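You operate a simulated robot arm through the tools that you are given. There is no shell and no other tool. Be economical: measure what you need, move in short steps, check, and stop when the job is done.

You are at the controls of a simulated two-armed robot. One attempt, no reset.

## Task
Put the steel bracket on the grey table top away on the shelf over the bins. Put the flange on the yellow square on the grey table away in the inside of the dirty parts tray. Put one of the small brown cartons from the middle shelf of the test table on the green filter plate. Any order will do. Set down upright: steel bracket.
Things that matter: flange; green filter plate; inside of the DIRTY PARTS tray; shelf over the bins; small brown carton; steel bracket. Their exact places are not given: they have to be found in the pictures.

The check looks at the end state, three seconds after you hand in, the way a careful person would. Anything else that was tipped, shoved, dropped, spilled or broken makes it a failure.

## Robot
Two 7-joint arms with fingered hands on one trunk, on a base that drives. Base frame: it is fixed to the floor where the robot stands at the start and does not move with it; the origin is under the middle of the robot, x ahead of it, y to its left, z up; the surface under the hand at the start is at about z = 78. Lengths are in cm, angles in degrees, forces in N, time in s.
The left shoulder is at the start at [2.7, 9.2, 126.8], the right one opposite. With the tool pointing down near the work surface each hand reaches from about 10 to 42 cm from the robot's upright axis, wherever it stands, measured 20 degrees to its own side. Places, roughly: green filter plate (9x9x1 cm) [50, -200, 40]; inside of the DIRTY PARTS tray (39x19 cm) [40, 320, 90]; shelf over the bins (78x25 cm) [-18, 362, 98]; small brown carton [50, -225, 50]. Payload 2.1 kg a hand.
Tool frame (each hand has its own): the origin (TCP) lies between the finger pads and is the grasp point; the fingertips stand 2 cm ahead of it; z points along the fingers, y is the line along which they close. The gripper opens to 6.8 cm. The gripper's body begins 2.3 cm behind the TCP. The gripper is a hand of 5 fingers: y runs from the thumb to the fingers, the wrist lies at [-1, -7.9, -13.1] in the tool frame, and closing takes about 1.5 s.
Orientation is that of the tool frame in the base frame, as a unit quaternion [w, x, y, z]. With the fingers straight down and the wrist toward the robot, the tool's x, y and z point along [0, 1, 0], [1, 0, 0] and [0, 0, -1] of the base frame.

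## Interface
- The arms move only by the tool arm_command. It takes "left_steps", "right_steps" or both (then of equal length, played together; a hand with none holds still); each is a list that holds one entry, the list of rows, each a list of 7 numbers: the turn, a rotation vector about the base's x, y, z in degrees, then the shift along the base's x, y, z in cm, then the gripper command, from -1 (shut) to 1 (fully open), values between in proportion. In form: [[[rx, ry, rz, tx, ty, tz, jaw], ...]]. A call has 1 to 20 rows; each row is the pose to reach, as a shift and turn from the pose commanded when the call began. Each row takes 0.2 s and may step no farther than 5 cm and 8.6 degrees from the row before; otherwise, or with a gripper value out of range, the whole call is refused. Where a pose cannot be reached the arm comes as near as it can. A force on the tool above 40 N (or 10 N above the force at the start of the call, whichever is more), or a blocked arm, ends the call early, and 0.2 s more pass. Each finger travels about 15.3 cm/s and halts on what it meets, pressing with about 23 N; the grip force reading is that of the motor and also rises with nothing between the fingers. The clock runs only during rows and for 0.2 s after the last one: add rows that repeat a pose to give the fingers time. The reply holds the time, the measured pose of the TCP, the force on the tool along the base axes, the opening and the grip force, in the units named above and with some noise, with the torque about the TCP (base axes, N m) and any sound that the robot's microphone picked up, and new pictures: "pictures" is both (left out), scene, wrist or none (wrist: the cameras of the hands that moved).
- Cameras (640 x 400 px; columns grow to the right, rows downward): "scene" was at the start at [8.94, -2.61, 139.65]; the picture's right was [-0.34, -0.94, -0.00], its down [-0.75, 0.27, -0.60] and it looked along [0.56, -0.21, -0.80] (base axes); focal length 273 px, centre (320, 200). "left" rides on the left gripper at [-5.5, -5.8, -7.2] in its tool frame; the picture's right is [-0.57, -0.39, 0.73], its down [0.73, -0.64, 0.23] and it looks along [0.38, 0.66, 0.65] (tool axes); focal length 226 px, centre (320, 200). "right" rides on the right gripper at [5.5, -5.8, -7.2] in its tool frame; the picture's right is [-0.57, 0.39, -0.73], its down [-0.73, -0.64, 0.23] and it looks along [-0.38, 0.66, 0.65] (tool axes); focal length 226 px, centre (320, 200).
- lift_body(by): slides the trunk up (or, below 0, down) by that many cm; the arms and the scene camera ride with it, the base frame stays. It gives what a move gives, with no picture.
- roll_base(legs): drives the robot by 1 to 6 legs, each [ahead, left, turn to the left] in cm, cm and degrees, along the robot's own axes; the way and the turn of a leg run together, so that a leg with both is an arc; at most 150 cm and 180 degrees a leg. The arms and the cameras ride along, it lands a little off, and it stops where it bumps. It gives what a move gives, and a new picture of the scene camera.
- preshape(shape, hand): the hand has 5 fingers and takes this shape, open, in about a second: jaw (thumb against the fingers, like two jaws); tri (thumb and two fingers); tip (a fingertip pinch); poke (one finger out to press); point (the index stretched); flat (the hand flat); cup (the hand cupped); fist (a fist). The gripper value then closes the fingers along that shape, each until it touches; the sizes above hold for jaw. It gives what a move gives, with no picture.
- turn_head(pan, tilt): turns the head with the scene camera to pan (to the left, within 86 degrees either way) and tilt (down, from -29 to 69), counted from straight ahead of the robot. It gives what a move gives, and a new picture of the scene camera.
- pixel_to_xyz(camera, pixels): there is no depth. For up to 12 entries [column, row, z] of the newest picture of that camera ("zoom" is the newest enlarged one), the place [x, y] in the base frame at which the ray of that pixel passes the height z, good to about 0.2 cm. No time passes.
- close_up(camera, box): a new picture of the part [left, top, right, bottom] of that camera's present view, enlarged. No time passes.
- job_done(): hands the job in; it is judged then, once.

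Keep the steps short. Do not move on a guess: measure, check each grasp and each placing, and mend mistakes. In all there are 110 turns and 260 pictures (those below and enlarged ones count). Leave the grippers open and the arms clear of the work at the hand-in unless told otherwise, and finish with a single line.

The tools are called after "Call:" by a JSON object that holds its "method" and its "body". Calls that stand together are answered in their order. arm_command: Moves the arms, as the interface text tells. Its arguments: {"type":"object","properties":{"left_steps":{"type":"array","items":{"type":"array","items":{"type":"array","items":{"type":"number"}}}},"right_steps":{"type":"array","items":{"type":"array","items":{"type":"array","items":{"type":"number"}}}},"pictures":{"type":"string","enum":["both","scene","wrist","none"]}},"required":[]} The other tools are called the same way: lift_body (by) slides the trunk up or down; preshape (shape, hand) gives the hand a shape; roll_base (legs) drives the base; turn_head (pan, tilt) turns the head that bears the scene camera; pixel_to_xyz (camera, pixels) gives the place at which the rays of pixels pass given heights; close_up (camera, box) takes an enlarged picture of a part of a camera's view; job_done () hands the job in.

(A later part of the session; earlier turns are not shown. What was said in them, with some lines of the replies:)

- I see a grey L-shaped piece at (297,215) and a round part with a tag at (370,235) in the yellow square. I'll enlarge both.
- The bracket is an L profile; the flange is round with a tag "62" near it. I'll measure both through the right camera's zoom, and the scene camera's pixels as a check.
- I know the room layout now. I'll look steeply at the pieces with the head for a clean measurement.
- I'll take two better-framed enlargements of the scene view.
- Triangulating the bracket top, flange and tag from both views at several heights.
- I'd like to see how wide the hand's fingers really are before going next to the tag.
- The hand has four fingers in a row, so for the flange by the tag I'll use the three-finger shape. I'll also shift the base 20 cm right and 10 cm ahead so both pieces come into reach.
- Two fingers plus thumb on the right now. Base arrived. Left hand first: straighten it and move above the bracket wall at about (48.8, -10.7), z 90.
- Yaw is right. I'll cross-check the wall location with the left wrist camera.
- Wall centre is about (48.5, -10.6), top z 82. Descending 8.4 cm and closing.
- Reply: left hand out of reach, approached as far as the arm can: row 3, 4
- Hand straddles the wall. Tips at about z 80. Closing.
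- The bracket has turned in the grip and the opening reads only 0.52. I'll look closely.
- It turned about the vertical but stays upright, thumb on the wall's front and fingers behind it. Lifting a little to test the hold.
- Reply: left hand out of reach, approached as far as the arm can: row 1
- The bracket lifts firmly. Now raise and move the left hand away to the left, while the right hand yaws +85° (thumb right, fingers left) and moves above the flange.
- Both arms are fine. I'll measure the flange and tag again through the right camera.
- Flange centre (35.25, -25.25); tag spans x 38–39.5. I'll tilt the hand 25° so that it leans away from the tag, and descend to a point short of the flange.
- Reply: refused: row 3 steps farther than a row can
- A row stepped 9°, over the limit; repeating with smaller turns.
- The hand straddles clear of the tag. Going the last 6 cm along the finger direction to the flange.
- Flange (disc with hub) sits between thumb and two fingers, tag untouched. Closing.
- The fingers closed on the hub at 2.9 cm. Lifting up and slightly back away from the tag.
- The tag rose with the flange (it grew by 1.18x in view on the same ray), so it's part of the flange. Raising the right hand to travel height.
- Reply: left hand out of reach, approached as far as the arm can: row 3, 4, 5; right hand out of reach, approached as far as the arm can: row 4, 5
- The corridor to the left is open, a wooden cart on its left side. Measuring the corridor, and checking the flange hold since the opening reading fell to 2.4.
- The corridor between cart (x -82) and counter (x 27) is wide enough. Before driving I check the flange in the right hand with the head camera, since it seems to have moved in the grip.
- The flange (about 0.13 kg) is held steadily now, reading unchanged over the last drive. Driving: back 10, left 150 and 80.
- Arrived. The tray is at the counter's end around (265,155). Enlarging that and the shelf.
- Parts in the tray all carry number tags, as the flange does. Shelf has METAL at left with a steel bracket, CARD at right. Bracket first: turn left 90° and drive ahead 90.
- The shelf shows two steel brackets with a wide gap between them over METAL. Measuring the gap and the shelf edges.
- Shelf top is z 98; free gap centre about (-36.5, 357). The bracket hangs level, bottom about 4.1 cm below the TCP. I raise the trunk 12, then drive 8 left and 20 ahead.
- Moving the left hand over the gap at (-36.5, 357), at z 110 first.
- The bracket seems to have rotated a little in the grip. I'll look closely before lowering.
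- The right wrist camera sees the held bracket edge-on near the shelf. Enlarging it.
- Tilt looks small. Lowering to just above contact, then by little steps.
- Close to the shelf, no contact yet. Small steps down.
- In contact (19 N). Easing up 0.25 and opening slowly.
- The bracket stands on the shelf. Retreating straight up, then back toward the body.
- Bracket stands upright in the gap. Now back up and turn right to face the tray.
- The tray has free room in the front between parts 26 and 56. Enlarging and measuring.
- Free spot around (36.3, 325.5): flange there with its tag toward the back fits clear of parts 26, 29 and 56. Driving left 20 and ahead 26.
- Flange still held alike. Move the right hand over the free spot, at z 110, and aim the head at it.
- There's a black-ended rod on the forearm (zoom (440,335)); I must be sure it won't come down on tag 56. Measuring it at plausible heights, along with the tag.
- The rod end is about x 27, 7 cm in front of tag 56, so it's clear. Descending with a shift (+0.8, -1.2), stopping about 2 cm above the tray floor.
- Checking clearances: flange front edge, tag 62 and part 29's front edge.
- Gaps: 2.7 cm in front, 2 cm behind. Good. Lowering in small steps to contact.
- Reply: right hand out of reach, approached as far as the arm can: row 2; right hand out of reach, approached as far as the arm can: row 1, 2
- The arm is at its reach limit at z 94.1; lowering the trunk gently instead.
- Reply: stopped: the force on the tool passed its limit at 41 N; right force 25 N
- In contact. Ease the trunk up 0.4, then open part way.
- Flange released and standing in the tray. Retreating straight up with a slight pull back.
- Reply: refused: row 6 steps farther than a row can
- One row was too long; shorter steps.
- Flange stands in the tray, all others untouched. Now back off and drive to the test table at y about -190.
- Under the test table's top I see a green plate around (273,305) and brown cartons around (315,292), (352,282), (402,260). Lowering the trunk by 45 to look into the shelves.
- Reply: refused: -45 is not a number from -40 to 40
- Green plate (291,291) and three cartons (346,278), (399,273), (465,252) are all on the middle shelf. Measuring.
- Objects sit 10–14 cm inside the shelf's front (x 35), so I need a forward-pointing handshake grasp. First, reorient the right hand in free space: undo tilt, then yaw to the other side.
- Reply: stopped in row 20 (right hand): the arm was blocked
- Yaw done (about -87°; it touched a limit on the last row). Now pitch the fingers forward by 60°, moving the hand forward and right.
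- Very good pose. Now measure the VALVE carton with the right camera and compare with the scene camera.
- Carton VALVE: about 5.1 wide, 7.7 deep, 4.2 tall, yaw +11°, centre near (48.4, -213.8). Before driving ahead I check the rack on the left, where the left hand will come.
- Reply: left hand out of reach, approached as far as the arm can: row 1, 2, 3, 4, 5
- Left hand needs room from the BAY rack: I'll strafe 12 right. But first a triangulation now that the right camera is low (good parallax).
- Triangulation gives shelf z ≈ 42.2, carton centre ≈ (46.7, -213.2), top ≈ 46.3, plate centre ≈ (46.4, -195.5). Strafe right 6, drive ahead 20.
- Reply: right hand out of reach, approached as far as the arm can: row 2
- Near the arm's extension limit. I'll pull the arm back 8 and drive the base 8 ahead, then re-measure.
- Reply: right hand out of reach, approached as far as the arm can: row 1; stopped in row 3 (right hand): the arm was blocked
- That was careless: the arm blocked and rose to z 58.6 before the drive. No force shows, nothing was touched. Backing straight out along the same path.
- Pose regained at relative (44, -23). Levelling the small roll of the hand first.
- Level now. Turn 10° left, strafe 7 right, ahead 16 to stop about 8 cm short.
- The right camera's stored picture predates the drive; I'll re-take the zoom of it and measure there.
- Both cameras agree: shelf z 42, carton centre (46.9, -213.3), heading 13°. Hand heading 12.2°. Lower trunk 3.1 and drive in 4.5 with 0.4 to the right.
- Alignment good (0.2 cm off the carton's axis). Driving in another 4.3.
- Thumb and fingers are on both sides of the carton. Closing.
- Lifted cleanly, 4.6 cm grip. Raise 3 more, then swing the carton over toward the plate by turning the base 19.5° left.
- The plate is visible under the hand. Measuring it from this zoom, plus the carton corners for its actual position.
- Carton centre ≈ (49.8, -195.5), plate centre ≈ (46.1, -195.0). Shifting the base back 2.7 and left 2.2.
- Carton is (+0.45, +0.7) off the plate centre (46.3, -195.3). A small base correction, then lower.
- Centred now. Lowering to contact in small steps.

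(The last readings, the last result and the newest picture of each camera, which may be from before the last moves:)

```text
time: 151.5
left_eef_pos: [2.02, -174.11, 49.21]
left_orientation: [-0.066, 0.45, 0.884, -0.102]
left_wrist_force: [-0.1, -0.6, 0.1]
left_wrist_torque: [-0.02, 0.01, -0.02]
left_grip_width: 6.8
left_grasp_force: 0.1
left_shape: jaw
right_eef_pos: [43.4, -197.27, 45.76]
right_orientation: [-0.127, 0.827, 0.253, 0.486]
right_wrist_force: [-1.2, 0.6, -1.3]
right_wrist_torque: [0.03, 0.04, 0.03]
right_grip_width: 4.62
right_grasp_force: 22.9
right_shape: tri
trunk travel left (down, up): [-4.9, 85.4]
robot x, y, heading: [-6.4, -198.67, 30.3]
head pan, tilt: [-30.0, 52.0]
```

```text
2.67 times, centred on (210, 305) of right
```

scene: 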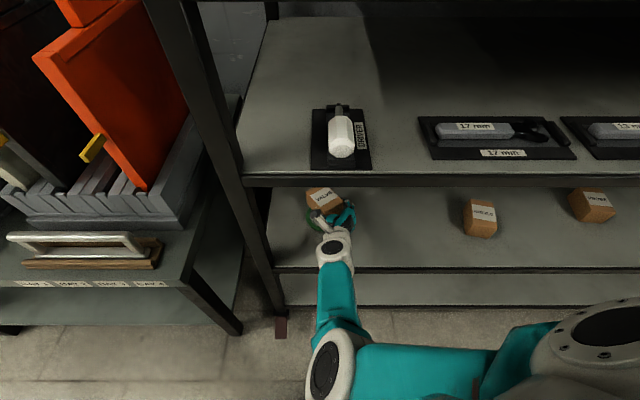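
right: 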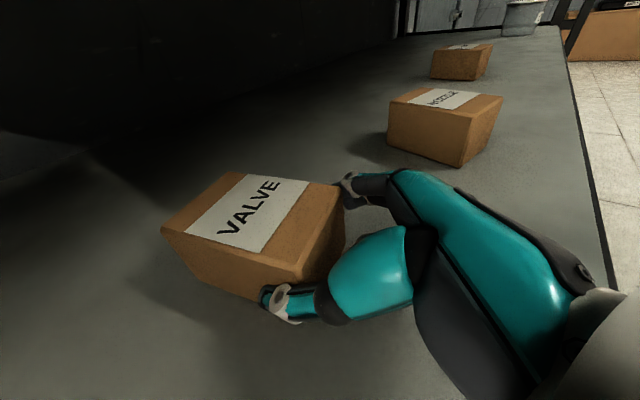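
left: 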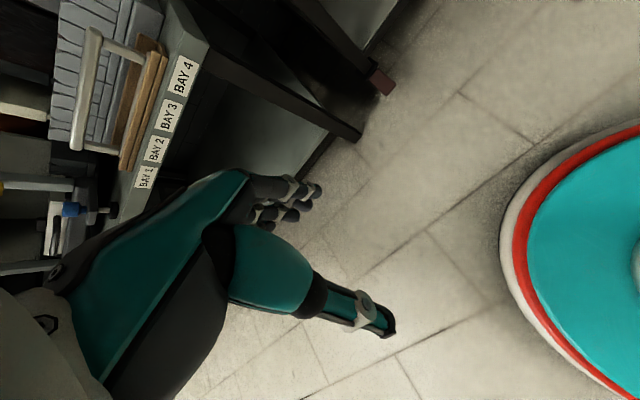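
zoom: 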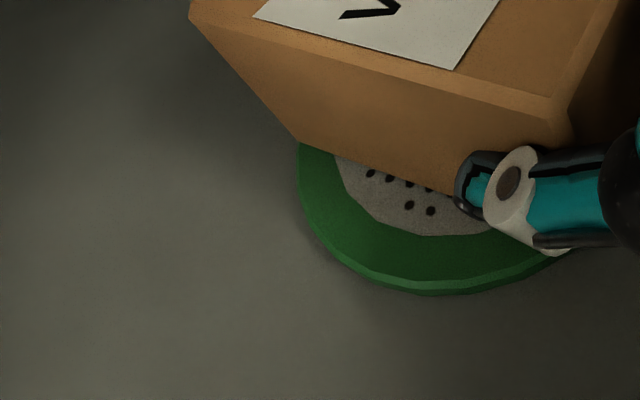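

Call:
{"method": "lift_body", "body": {"by": -0.2}}

Call:
{"method": "lift_body", "body": {"by": -0.2}}

Call:
{"method": "close_up", "body": {"camera": "right", "box": [100, 230, 320, 380]}}

```text
time: 152.1
left_eef_pos: [2.1, -174.18, 49.02]
left_orientation: [-0.066, 0.45, 0.885, -0.103]
left_wrist_force: [-0.2, -0.4, 0.1]
left_wrist_torque: [0.01, 0.01, 0.01]
left_grip_width: 6.79
left_grasp_force: 0.0
left_shape: jaw
right_eef_pos: [43.39, -197.27, 45.63]
right_orientation: [-0.127, 0.827, 0.254, 0.485]
right_wrist_force: [-0.3, -0.6, 0.0]
right_wrist_torque: [0.04, -0.02, 0.02]
right_grip_width: 4.62
right_grasp_force: 23.2
right_shape: tri
trunk travel left (down, up): [-4.7, 85.6]
robot x, y, heading: [-5.92, -198.96, 30.0]
head pan, tilt: [-30.0, 52.0]
```

```text
time: 152.6
left_eef_pos: [1.98, -174.14, 48.74]
left_orientation: [-0.065, 0.451, 0.885, -0.102]
left_wrist_force: [0.2, -0.9, 0.5]
left_wrist_torque: [0.0, -0.03, 0.01]
left_grip_width: 6.8
left_grasp_force: 0.0
left_shape: jaw
right_eef_pos: [43.52, -197.29, 45.47]
right_orientation: [-0.127, 0.827, 0.252, 0.486]
right_wrist_force: [-0.9, -0.5, 6.2]
right_wrist_torque: [0.01, -0.09, 0.04]
right_grip_width: 4.58
right_grasp_force: 22.9
right_shape: tri
trunk travel left (down, up): [-4.5, 85.8]
robot x, y, heading: [-6.07, -198.87, 29.9]
head pan, tilt: [-30.0, 52.0]
```

```text
2.67 times, centred on (210, 305) of right
```

zoom: 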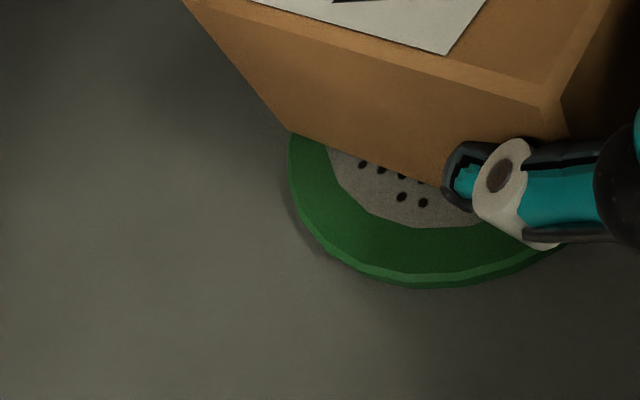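

Contact at 6 N. Opening slowly.

Call:
{"method": "arm_command", "body": {"right_steps": [[[0, 0, 0, 0, 0, 0, 0.1], [0, 0, 0, 0, 0, 0, 0.25], [0, 0, 0, 0, 0, 0, 0.4], [0, 0, 0, 0, 0, 0, 0.6], [0, 0, 0, 0, 0, 0, 0.8], [0, 0, 0, 0, 0, 0, 1], [0, 0, 0, 0, 0, 0, 1]]]}}

Call:
{"method": "close_up", "body": {"camera": "right", "box": [60, 130, 400, 380]}}

```text
time: 154.2
left_eef_pos: [2.03, -174.04, 48.78]
left_orientation: [-0.066, 0.45, 0.885, -0.103]
left_wrist_force: [-0.4, -0.2, 0.2]
left_wrist_torque: [0.01, -0.02, 0.01]
left_grip_width: 6.81
left_grasp_force: 0.0
left_shape: jaw
right_eef_pos: [43.44, -197.32, 45.36]
right_orientation: [-0.127, 0.827, 0.252, 0.485]
right_wrist_force: [0.1, -0.5, -0.8]
right_wrist_torque: [0.0, -0.01, -0.03]
right_grip_width: 6.78
right_grasp_force: 0.0
right_shape: tri
trunk travel left (down, up): [-4.5, 85.8]
robot x, y, heading: [-6.35, -199.03, 30.1]
head pan, tilt: [-30.0, 52.0]
```

scene: 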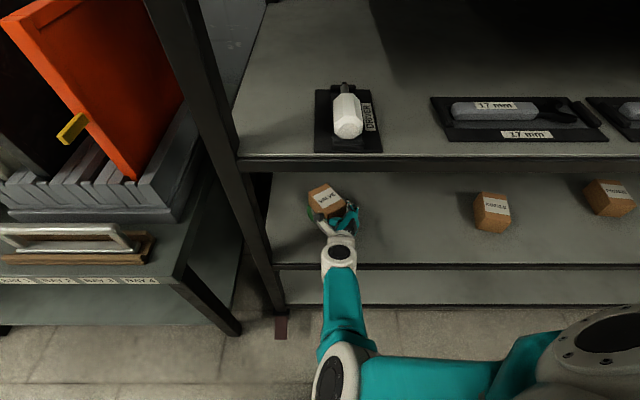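
right: 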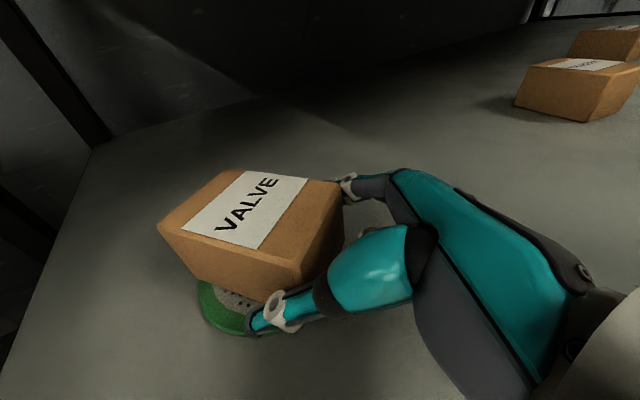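

```text
1.60 times, centred on (230, 255) of right
```

zoom: 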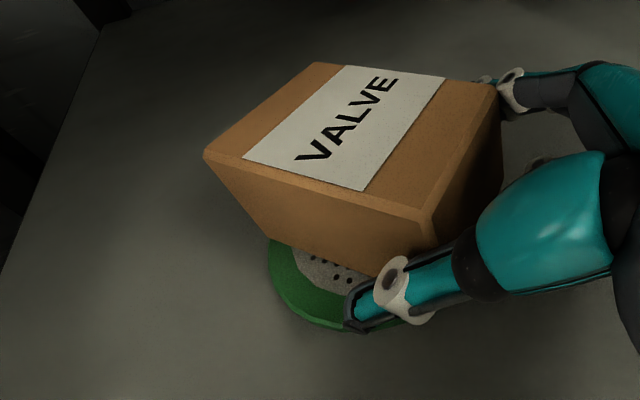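

Released; the carton sits on the plate. Backing out along the fingers' direction, with a tiny bias to the right since the two fingers are nearer than the thumb.

Call:
{"method": "roll_base", "body": {"legs": [[-3, -0.35, 0]]}}

Call:
{"method": "close_up", "body": {"camera": "right", "box": [60, 130, 400, 380]}}

```text
time: 155.0
left_eef_pos: [-0.3, -176.08, 48.85]
left_orientation: [-0.066, 0.451, 0.884, -0.102]
left_wrist_force: [-0.4, -0.2, 0.3]
left_wrist_torque: [0.0, 0.0, 0.03]
left_grip_width: 6.79
left_grasp_force: 0.1
left_shape: jaw
right_eef_pos: [40.95, -199.11, 45.41]
right_orientation: [-0.128, 0.828, 0.252, 0.485]
right_wrist_force: [0.2, 0.3, 0.3]
right_wrist_torque: [0.0, -0.05, 0.01]
right_grip_width: 6.79
right_grasp_force: 0.0
right_shape: tri
trunk travel left (down, up): [-4.5, 85.8]
robot x, y, heading: [-8.15, -200.74, 30.0]
head pan, tilt: [-30.0, 52.0]
```

scene: 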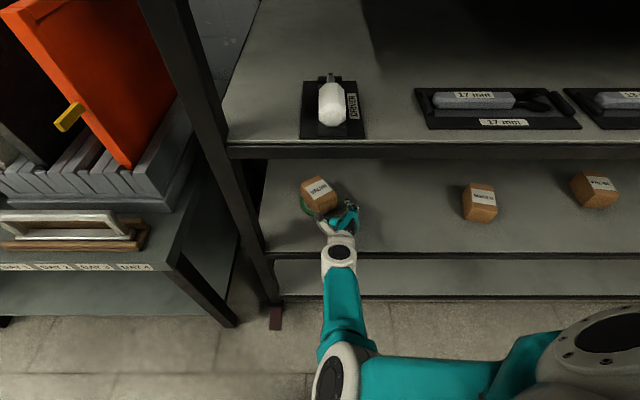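

```text
1.60 times, centred on (230, 255) of right
```

zoom: 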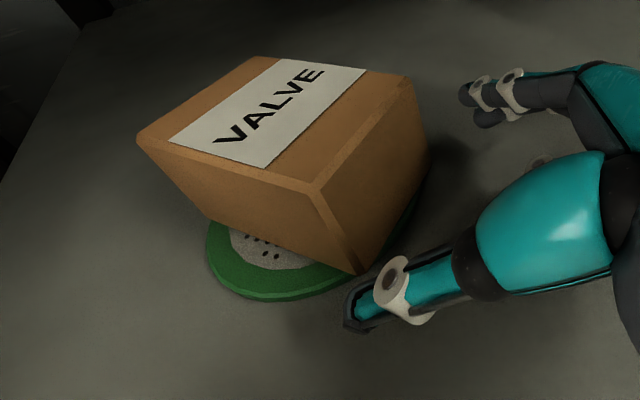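

Clear of the carton. Backing out fully and checking the placement.

Call:
{"method": "roll_base", "body": {"legs": [[-18, -0.5, 0]]}}

Call:
{"method": "close_up", "body": {"camera": "scene", "box": [240, 150, 360, 230]}}

Call:
{"method": "close_up", "body": {"camera": "right", "box": [60, 60, 360, 260]}}

```text
time: 156.5
left_eef_pos: [-15.59, -185.34, 48.91]
left_orientation: [-0.065, 0.45, 0.885, -0.102]
left_wrist_force: [0.5, -0.4, 0.3]
left_wrist_torque: [0.02, 0.01, 0.0]
left_grip_width: 6.79
left_grasp_force: 0.0
left_shape: jaw
right_eef_pos: [25.69, -208.53, 45.26]
right_orientation: [-0.127, 0.827, 0.253, 0.486]
right_wrist_force: [-0.3, -0.6, 0.4]
right_wrist_torque: [0.01, 0.03, 0.03]
right_grip_width: 6.77
right_grasp_force: 0.0
right_shape: tri
trunk travel left (down, up): [-4.5, 85.8]
robot x, y, heading: [-24.06, -209.95, 30.1]
head pan, tilt: [-30.0, 52.0]
```

scene: 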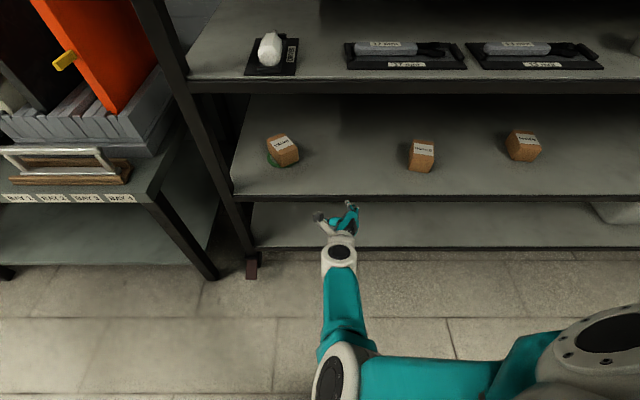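

```text
5.00 times, centred on (300, 190) of scene
```

zoom: 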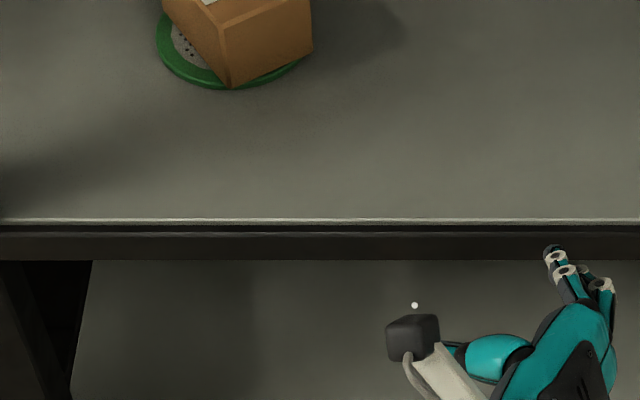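

```text
2.00 times, centred on (210, 160) of right
```

zoom: 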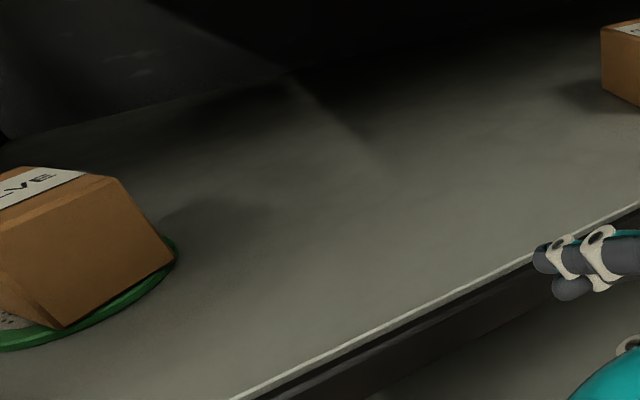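

Call:
{"method": "close_up", "body": {"camera": "scene", "box": [250, 120, 320, 175]}}

```text
7.27 times, centred on (285, 148) of scene
```

zoom: 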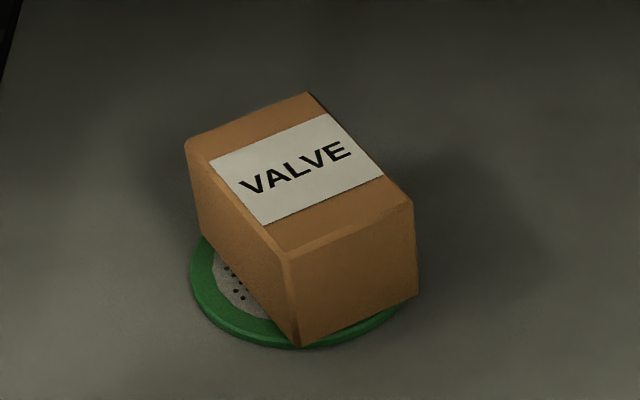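

Measuring the carton's centring on the plate.

Call:
{"method": "pixel_to_xyz", "body": {"camera": "zoom", "pixels": [[298, 346, 42.5], [417, 297, 42.5], [288, 252, 46.7], [412, 203, 46.7], [187, 143, 46.7], [310, 93, 46.7], [190, 270, 42.4], [207, 305, 42.4], [240, 332, 42.4], [280, 345, 42.4], [365, 332, 42.4], [398, 308, 42.4]]}}

```text
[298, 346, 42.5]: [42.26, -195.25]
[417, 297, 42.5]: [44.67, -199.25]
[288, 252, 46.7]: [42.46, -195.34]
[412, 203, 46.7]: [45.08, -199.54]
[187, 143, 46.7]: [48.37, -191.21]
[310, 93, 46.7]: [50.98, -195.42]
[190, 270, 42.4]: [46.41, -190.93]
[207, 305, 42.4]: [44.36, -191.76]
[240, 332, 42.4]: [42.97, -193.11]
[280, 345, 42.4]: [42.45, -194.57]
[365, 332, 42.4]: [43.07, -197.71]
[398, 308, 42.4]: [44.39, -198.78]
```

The carton is centred on the plate (both about (46.7, -195.3)), the bracket stands on the shelf and the flange lies in the tray. Both hands are open and outside the shelf, so I hand in.

Call:
{"method": "job_done", "body": {}}

```text
The job is handed in.
```

All three placements are done and handed in: the steel bracket is upright on the shelf over the bins, the flange is in the dirty parts tray, and the VALVE carton is on the green filter plate.
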